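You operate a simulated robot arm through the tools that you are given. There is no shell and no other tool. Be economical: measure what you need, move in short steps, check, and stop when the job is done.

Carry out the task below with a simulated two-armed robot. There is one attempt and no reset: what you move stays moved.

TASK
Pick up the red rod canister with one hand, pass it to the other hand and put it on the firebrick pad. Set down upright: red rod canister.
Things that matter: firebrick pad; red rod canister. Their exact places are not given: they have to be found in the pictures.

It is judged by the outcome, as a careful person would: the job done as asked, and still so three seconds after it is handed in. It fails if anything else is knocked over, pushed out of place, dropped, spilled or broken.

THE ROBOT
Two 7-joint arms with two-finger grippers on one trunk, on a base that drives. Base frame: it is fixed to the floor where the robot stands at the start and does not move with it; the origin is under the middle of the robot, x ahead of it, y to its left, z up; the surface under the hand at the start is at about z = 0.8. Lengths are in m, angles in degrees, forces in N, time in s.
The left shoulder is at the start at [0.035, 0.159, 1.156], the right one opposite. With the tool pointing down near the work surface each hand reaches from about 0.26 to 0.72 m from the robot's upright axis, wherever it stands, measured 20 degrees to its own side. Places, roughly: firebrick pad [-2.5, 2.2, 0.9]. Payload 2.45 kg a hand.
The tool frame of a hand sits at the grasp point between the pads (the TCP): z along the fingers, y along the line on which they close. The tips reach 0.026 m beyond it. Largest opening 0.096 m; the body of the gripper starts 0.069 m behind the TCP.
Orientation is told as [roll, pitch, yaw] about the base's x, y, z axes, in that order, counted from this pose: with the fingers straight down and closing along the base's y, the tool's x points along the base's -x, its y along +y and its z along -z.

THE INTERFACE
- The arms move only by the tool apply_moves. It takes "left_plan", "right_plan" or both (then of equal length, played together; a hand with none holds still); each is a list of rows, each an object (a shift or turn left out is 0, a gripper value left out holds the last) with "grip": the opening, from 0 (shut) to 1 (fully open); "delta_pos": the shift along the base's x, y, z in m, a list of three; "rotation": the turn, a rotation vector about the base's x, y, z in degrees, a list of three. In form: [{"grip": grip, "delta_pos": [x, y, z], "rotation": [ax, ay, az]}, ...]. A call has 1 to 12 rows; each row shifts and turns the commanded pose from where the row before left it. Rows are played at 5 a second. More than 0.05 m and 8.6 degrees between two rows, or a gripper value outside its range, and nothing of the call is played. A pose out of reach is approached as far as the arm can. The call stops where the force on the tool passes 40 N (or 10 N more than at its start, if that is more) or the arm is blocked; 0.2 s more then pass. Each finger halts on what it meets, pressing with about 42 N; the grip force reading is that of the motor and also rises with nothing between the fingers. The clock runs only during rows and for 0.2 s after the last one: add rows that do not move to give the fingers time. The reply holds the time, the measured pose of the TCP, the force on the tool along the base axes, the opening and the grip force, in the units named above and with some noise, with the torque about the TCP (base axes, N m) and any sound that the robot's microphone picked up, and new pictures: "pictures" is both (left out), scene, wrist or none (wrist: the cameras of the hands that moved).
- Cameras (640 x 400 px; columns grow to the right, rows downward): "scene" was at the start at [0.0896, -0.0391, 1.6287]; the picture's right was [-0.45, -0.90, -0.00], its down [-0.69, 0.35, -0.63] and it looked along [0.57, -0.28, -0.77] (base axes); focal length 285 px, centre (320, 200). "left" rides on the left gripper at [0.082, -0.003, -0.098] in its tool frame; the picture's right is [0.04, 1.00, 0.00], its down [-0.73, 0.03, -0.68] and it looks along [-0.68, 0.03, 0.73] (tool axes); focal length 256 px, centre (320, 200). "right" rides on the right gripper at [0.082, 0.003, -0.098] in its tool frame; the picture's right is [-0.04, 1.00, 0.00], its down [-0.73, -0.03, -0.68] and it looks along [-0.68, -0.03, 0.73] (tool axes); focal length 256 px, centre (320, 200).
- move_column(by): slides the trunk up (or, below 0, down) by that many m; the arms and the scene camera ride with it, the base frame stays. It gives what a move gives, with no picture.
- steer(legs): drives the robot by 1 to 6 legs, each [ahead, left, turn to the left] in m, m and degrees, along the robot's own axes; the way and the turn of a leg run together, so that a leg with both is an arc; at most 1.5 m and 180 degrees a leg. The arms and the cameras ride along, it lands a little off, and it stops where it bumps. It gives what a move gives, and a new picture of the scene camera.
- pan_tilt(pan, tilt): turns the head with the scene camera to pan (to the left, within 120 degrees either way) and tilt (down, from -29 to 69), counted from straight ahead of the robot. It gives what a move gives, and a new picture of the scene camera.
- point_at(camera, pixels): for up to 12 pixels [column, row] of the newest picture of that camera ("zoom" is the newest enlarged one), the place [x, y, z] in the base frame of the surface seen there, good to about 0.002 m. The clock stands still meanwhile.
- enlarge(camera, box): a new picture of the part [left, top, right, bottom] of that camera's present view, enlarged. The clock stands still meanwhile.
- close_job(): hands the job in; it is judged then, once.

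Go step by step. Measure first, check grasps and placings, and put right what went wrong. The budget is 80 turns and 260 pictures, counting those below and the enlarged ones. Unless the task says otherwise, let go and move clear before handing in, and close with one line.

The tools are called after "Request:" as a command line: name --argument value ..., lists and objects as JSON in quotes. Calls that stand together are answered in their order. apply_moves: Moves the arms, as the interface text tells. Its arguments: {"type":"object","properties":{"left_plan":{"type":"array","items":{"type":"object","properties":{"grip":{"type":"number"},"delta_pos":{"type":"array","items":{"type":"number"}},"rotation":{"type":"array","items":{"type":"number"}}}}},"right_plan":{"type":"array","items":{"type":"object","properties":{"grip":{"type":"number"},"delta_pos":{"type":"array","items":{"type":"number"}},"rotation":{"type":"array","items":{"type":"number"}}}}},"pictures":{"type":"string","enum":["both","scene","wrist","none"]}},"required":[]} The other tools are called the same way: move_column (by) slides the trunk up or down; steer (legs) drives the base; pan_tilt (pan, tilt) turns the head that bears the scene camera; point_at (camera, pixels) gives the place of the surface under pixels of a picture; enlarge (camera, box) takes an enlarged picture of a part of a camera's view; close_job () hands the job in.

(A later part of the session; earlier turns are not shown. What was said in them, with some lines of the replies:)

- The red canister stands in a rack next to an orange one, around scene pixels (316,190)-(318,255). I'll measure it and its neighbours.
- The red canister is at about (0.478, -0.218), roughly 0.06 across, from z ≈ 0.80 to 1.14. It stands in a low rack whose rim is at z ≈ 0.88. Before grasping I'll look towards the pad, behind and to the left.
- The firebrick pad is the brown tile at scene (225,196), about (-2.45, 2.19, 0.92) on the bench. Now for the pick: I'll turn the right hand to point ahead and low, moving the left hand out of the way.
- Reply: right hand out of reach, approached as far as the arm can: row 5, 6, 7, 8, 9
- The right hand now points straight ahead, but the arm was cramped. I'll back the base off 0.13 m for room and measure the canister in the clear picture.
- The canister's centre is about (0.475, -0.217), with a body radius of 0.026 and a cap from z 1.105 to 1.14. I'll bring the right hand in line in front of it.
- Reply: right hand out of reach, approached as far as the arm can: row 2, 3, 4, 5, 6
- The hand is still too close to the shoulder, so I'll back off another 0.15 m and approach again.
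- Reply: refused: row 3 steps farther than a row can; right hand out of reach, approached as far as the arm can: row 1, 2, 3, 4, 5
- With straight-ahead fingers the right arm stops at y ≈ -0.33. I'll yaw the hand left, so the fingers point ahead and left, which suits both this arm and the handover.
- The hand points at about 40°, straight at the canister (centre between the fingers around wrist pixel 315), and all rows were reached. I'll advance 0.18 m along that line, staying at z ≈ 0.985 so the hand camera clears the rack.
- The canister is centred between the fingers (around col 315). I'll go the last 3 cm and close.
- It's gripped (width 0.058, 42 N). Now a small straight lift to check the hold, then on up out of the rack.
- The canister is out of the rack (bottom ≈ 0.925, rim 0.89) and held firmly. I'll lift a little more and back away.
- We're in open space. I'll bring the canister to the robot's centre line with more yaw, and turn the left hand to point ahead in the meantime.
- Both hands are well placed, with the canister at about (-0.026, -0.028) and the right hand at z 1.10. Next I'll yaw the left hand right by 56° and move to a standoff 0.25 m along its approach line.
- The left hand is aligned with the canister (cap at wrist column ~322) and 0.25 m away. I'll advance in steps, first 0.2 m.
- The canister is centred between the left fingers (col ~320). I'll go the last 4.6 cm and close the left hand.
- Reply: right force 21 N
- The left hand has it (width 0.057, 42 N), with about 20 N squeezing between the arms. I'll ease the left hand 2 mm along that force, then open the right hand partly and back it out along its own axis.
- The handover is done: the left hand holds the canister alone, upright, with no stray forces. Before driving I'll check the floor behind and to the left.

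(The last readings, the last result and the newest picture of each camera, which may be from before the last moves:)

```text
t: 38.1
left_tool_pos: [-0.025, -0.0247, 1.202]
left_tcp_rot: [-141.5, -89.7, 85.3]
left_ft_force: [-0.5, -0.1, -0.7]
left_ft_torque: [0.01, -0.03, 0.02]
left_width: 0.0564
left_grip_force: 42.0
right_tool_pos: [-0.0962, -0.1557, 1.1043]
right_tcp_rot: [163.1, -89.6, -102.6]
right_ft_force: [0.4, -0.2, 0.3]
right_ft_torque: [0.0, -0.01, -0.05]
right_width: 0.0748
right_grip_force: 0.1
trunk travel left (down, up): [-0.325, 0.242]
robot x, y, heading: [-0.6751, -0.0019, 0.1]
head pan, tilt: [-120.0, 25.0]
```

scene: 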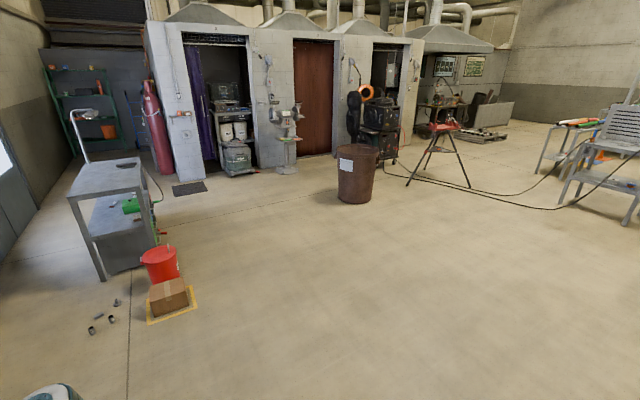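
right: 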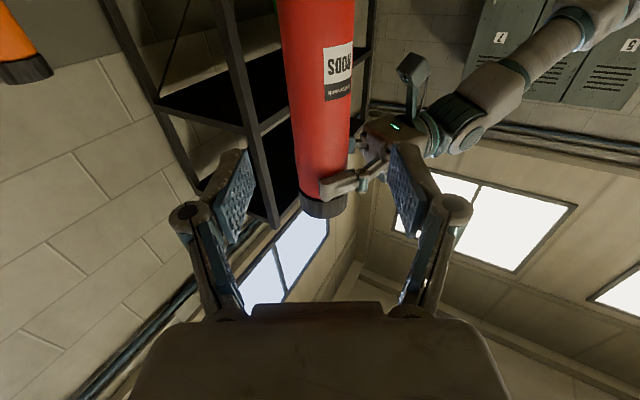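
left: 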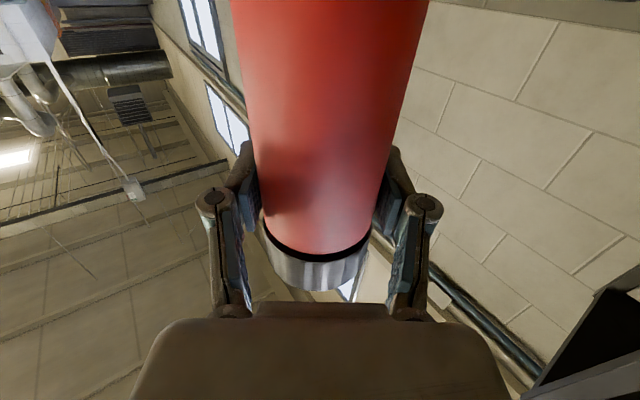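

The floor is clear behind. I'll raise the trunk for clearance over the bench, back up to x ≈ -2.45, and turn left to face it.

Request:
move_column --by 0.1

Request:
steer --legs '[[-1.4, 0, 0], [-0.4, 0, 0], [0, 0, 90]]'

Request:
pan_tilt --pan 0 --tilt 35

```text
t: 39.4
left_tool_pos: [-0.0243, -0.0254, 1.3016]
left_tcp_rot: [-127.4, -89.7, 71.2]
left_ft_force: [-0.6, -0.1, -2.1]
left_ft_torque: [-0.01, -0.02, 0.01]
left_width: 0.0563
left_grip_force: 41.6
right_tool_pos: [-0.0969, -0.1569, 1.204]
right_tcp_rot: [153.8, -89.6, -93.3]
right_ft_force: [-1.9, 0.3, -0.1]
right_ft_torque: [-0.02, 0.0, -0.01]
right_width: 0.0747
right_grip_force: 0.0
trunk travel left (down, up): [-0.425, 0.142]
robot x, y, heading: [-0.6769, -0.0024, -0.1]
head pan, tilt: [-120.0, 25.0]
```

```text
t: 52.4
left_tool_pos: [-2.4962, 0.6085, 1.3035]
left_tcp_rot: [-141.2, -89.7, 176.2]
left_ft_force: [0.2, 0.1, -2.6]
left_ft_torque: [-0.03, 0.0, 0.01]
left_width: 0.0543
left_grip_force: 42.2
right_tool_pos: [-2.3643, 0.538, 1.2033]
right_tcp_rot: [162.5, -89.6, -10.7]
right_ft_force: [0.1, 0.5, -1.2]
right_ft_torque: [0.01, 0.04, 0.04]
right_width: 0.0747
right_grip_force: 0.1
trunk travel left (down, up): [-0.425, 0.142]
robot x, y, heading: [-2.5083, -0.0413, 91.2]
head pan, tilt: [-120.0, 25.0]
```

scene: 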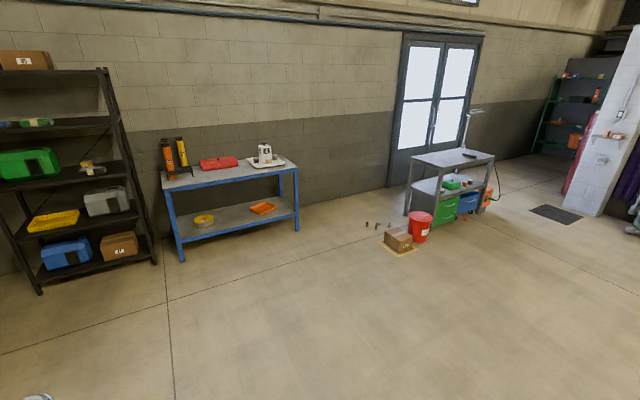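

```text
t: 54.4
left_tool_pos: [-2.4974, 0.6036, 1.3057]
left_tcp_rot: [-175.0, -89.6, -149.9]
left_ft_force: [-0.1, -0.3, -2.6]
left_ft_torque: [0.0, 0.0, 0.0]
left_width: 0.0544
left_grip_force: 41.8
right_tool_pos: [-2.3656, 0.5337, 1.2057]
right_tcp_rot: [-170.3, -89.6, -37.9]
right_ft_force: [-0.3, 0.6, 0.1]
right_ft_torque: [0.0, 0.02, 0.02]
right_width: 0.0748
right_grip_force: 0.0
trunk travel left (down, up): [-0.425, 0.142]
robot x, y, heading: [-2.5097, -0.0376, 91.5]
head pan, tilt: [0.0, 35.0]
```

scene: 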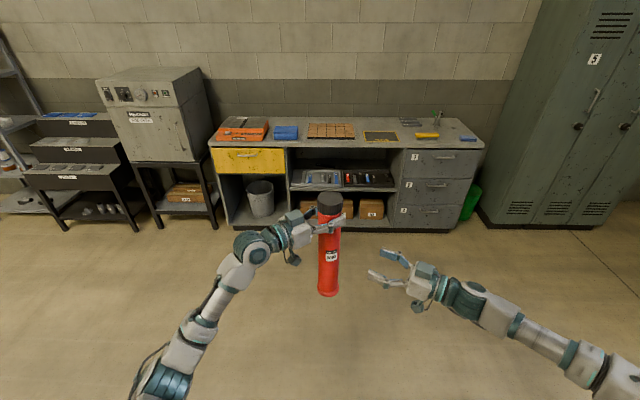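

The bench is ahead, with the brick pad at (331,131). The left gripper reading dropped from 0.0566 to 0.0543, so I'll check for slip and measure the pad.

Request:
point_at --camera "scene" --pixels '[[331, 131], [310, 125], [351, 125], [308, 137], [354, 137], [330, 197], [330, 235], [329, 285], [328, 294], [340, 118], [330, 145]]'

Request:
enlarge --camera "scene" --box '[250, 105, 410, 205]'

Request:
enlarge --camera "left" --box '[0, 0, 640, 400]'

Request:
enlarge --camera "scene" --box '[240, 180, 400, 300]'

```text
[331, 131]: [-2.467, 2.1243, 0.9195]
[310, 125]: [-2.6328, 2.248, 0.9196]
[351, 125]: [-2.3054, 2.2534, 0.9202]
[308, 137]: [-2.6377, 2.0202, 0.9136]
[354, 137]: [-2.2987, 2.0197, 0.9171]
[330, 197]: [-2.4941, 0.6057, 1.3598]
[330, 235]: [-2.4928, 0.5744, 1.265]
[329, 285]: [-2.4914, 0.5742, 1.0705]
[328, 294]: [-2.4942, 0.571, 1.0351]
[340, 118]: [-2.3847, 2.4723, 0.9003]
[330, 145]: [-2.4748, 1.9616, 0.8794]
```

```text
4.00 times, centred on (330, 155) of scene
```

zoom: 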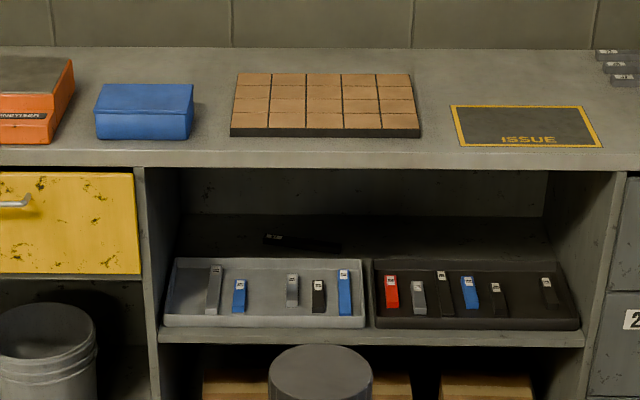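

```text
1.00 times, centred on (320, 200) of left (not enlarged: the box is as wide or as high as the picture)
```

zoom: 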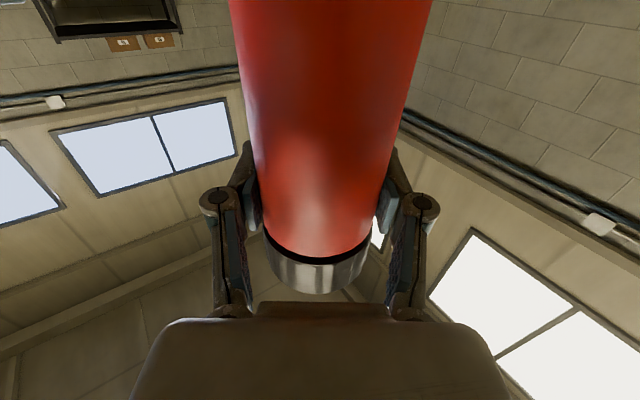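

```text
3.33 times, centred on (320, 240) of scene
```

zoom: 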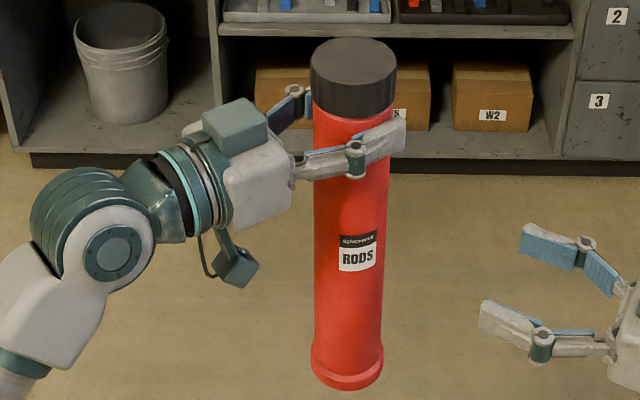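

No slip: the canister is upright and centred at about (-2.493, 0.600), with its bottom ≈ 1.02. The pad spans x -2.637 to -2.30 and y 2.02 to 2.25, top z 0.92. I'll drive ahead about 1.4 m with a slight correction to the right.

Request:
steer --legs '[[0.7, -0.03, -0.7], [0.68, -0.02, -0.6]]'

```text
t: 61.7
left_tool_pos: [-2.445, 1.9934, 1.3058]
left_tcp_rot: [179.9, -89.7, -146.4]
left_ft_force: [-0.1, -0.8, -2.2]
left_ft_torque: [0.0, 0.04, -0.02]
left_width: 0.0542
left_grip_force: 42.1
right_tool_pos: [-2.3148, 1.9194, 1.2072]
right_tcp_rot: [-168.0, -89.5, -41.7]
right_ft_force: [1.1, 0.0, 0.7]
right_ft_torque: [0.01, -0.04, 0.0]
right_width: 0.0749
right_grip_force: 0.1
trunk travel left (down, up): [-0.425, 0.142]
robot x, y, heading: [-2.4704, 1.3516, 89.9]
head pan, tilt: [0.0, 35.0]
```

scene: 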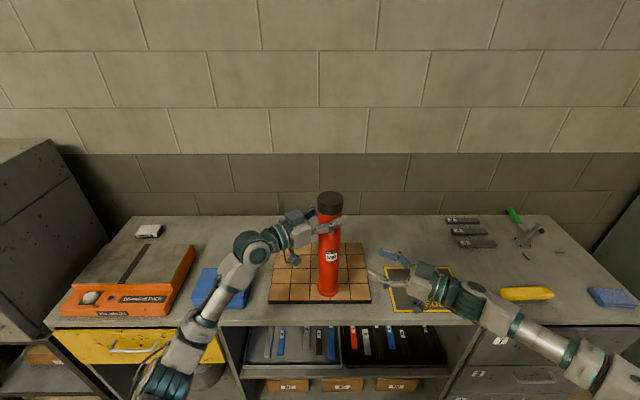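

The canister is over the near edge of the pad. I'll re-measure both before extending the arm.

Request:
point_at --camera "scene" --pixels '[[283, 246], [362, 246], [272, 299], [370, 300], [350, 270], [300, 270], [328, 196], [328, 240], [328, 290]]'

Request:
apply_moves --left_plan '[{"delta_pos": [-0.004, 0.03, 0]}, {"delta_pos": [-0.004, 0.03, 0]}, {"delta_pos": [-0.004, 0.03, 0]}, {"delta_pos": [-0.004, 0.03, 0]}, {"delta_pos": [-0.004, 0.02, 0]}, {}]' --right_plan '[{"delta_pos": [0.01, -0.02, 0]}, {"delta_pos": [0.01, -0.02, 0]}, {"delta_pos": [0.01, -0.02, 0]}, {}, {}, {}]' --pictures "scene"

```text
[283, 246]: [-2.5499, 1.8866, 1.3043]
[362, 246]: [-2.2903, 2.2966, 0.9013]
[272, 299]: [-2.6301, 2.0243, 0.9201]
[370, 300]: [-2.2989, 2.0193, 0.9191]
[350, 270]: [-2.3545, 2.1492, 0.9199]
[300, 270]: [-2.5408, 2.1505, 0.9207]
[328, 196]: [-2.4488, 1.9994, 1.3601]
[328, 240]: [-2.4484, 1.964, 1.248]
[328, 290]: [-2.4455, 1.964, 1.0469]
```

```text
t: 63.1
left_tool_pos: [-2.4669, 2.1306, 1.3079]
left_tcp_rot: [164.8, -89.5, -131.5]
left_ft_force: [0.4, 0.2, -1.7]
left_ft_torque: [-0.02, 0.02, 0.02]
left_width: 0.054
left_grip_force: 41.9
right_tool_pos: [-2.2871, 1.8559, 1.2076]
right_tcp_rot: [-149.0, -89.5, -60.8]
right_ft_force: [-0.3, -1.0, 0.6]
right_ft_torque: [0.01, -0.01, 0.0]
right_width: 0.0751
right_grip_force: 0.1
trunk travel left (down, up): [-0.425, 0.142]
robot x, y, heading: [-2.4738, 1.3472, 89.7]
head pan, tilt: [0.0, 35.0]
```

scene: 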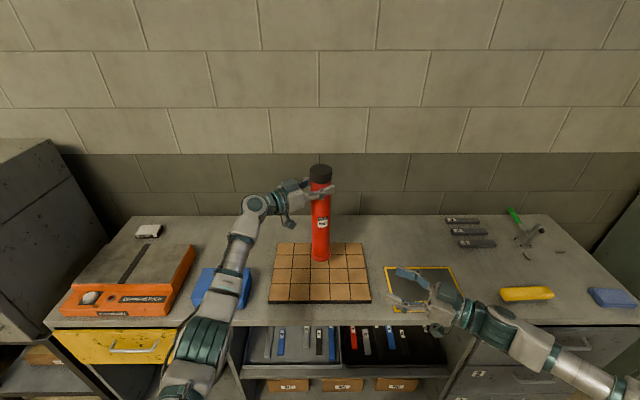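

The canister is centred over the pad at (-2.467, 2.13) with its bottom ≈ 1.02. I'll lower it 8.5 cm, then creep down.

Request:
apply_moves --left_plan '[{"delta_pos": [0, 0, -0.02]}, {"delta_pos": [0, 0, -0.02]}, {"delta_pos": [0, 0, -0.02]}, {"delta_pos": [0, 0, -0.015]}, {"delta_pos": [0, 0, -0.01]}, {}]' --pictures "scene"

```text
t: 64.5
left_tool_pos: [-2.466, 2.1321, 1.2214]
left_tcp_rot: [168.5, -89.6, -135.1]
left_ft_force: [-0.2, 1.1, -1.5]
left_ft_torque: [0.04, 0.0, -0.02]
left_width: 0.0544
left_grip_force: 41.4
right_tool_pos: [-2.2874, 1.857, 1.2069]
right_tcp_rot: [-152.4, -89.4, -57.4]
right_ft_force: [-0.5, 1.0, 0.1]
right_ft_torque: [0.0, 0.0, -0.02]
right_width: 0.075
right_grip_force: 0.0
trunk travel left (down, up): [-0.425, 0.142]
robot x, y, heading: [-2.4734, 1.3514, 89.7]
head pan, tilt: [0.0, 35.0]
```

scene: 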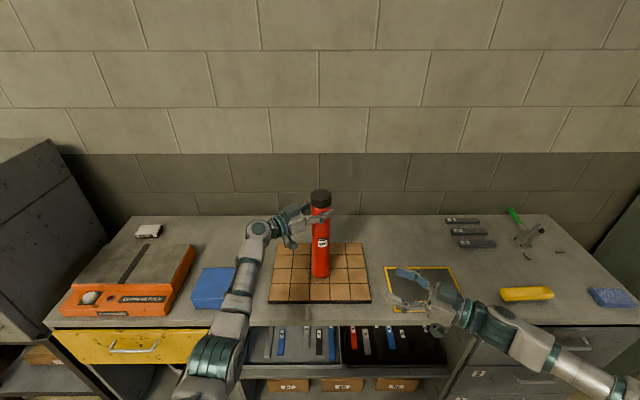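

Request:
apply_moves --left_plan '[{"delta_pos": [0, 0, -0.005]}, {"delta_pos": [0, 0, -0.004]}, {"delta_pos": [0, 0, -0.003]}, {"delta_pos": [0, 0, -0.002]}, {}]' --pictures "scene"

Request:
point_at --camera "scene" --pixels '[[321, 197], [321, 225], [321, 270], [340, 275]]'

Request:
enlarge --camera "scene" --box '[260, 180, 380, 310]'

```text
t: 65.7
left_tool_pos: [-2.466, 2.1315, 1.2078]
left_tcp_rot: [168.6, -89.5, -135.2]
left_ft_force: [-0.2, 0.4, -2.2]
left_ft_torque: [0.01, 0.0, 0.0]
left_width: 0.0541
left_grip_force: 42.4
right_tool_pos: [-2.2863, 1.8565, 1.2061]
right_tcp_rot: [-152.5, -89.4, -57.3]
right_ft_force: [-0.2, -0.4, -0.5]
right_ft_torque: [0.02, 0.02, 0.01]
right_width: 0.0748
right_grip_force: 0.1
trunk travel left (down, up): [-0.425, 0.142]
robot x, y, heading: [-2.4743, 1.3475, 89.9]
head pan, tilt: [0.0, 35.0]
```

scene: 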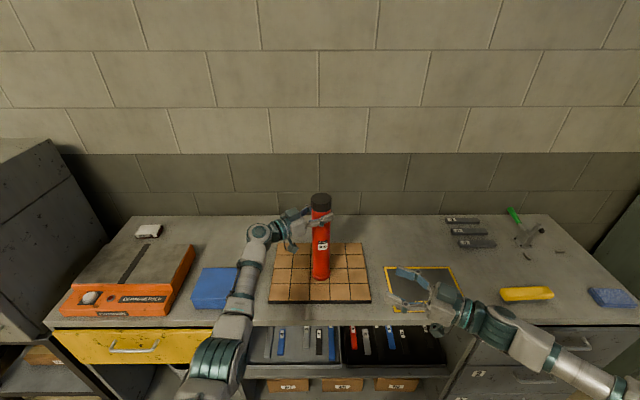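

```text
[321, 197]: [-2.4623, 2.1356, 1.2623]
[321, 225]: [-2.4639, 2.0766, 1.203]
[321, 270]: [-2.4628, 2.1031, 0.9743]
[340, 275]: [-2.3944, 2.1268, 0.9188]
```

```text
3.08 times, centred on (320, 245) of scene
```

zoom: 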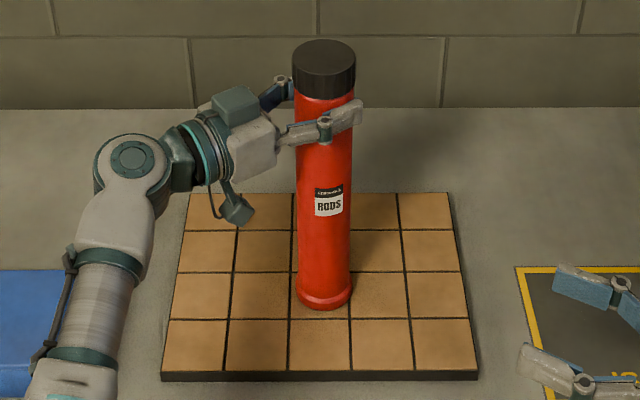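

The bottom is within 1–2 mm of the pad, so I'll creep down until the force shows contact.

Request:
apply_moves --left_plan '[{"delta_pos": [0, 0, -0.001]}, {"delta_pos": [0, 0, -0.001]}, {"delta_pos": [0, 0, -0.001]}, {}]' --pictures "none"

```text
t: 66.7
left_tool_pos: [-2.4653, 2.1312, 1.2067]
left_tcp_rot: [161.4, -89.4, -128.1]
left_ft_force: [-0.9, 1.4, 4.5]
left_ft_torque: [0.26, 0.27, -0.03]
left_width: 0.0543
left_grip_force: 41.8
right_tool_pos: [-2.2855, 1.856, 1.2075]
right_tcp_rot: [-150.8, -89.3, -59.0]
right_ft_force: [0.4, 0.6, -0.3]
right_ft_torque: [0.01, 0.01, -0.01]
right_width: 0.075
right_grip_force: 0.2
trunk travel left (down, up): [-0.425, 0.142]
robot x, y, heading: [-2.4774, 1.3491, 89.7]
head pan, tilt: [0.0, 35.0]
```

Contact (about 6 N upward). I'll open the left hand and check before retracting.

Request:
apply_moves --left_plan '[{"grip": 0.64}, {"grip": 0.8}, {"grip": 1}, {"grip": 1}, {}]'

```text
t: 67.9
left_tool_pos: [-2.4669, 2.1307, 1.2049]
left_tcp_rot: [165.9, -89.5, -132.4]
left_ft_force: [-0.3, -0.9, 0.3]
left_ft_torque: [0.03, 0.01, -0.02]
left_width: 0.0961
left_grip_force: 0.0
right_tool_pos: [-2.2866, 1.8566, 1.2072]
right_tcp_rot: [-151.8, -89.3, -57.9]
right_ft_force: [-0.5, -0.2, -0.4]
right_ft_torque: [-0.03, 0.04, 0.0]
right_width: 0.0749
right_grip_force: 0.1
trunk travel left (down, up): [-0.425, 0.142]
robot x, y, heading: [-2.478, 1.3479, 89.7]
head pan, tilt: [0.0, 35.0]
```

scene: 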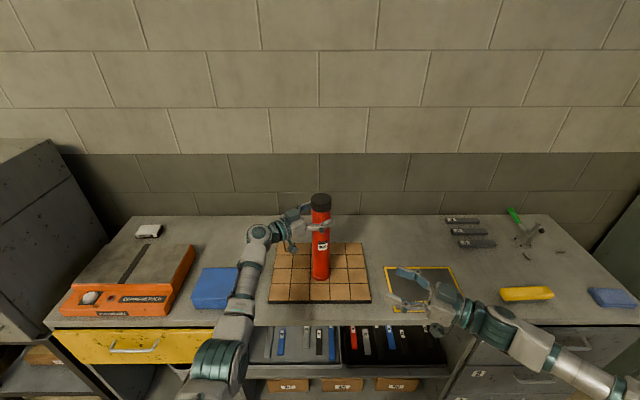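
left: 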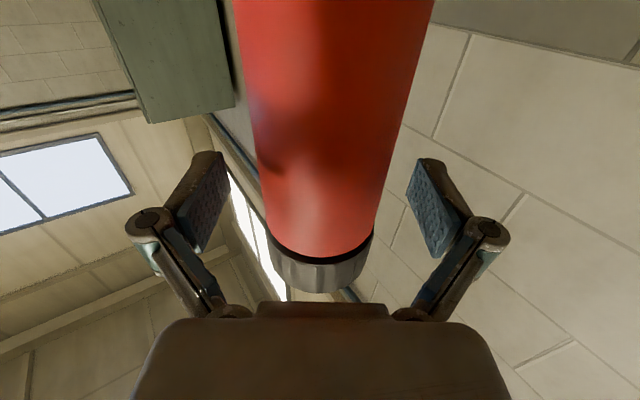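

The canister stands free between the open fingers. I'll retract along the hand's axis.

Request:
apply_moves --left_plan '[{"delta_pos": [-0.0165, -0.011, 0]}, {"delta_pos": [-0.025, -0.0165, 0]}, {"delta_pos": [-0.025, -0.0165, 0]}, {"delta_pos": [-0.025, -0.0165, 0.005]}, {"delta_pos": [-0.025, -0.0165, 0.01]}, {"delta_pos": [-0.02, -0.03, 0.01]}, {"delta_pos": [0, -0.04, 0.01]}, {}]'

```text
t: 69.7
left_tool_pos: [-2.6026, 1.986, 1.2421]
left_tcp_rot: [171.3, -89.5, -137.9]
left_ft_force: [0.8, 0.3, -0.6]
left_ft_torque: [0.02, -0.03, 0.01]
left_width: 0.096
left_grip_force: 0.1
right_tool_pos: [-2.2862, 1.8579, 1.2058]
right_tcp_rot: [-156.6, -89.5, -53.3]
right_ft_force: [0.6, -1.2, -0.3]
right_ft_torque: [0.0, 0.05, 0.04]
right_width: 0.0751
right_grip_force: 0.0
trunk travel left (down, up): [-0.425, 0.142]
robot x, y, heading: [-2.4733, 1.3496, 89.6]
head pan, tilt: [0.0, 35.0]
```

scene: 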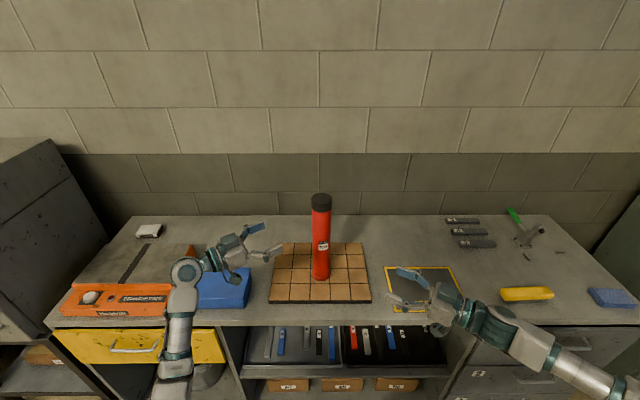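
left: 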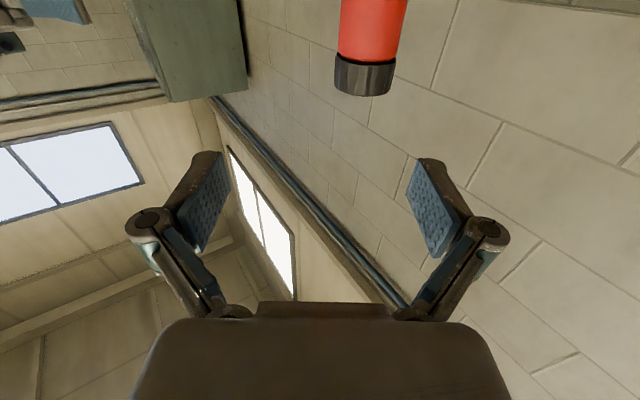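

The canister stands upright and alone in the middle of the brick pad (321,240), and both hands are clear. I'm handing in.

Request:
close_job

```text
The job is handed in.
```

The red rod canister was picked up with the right hand, passed to the left, and now stands upright on the firebrick pad; nothing else was touched.
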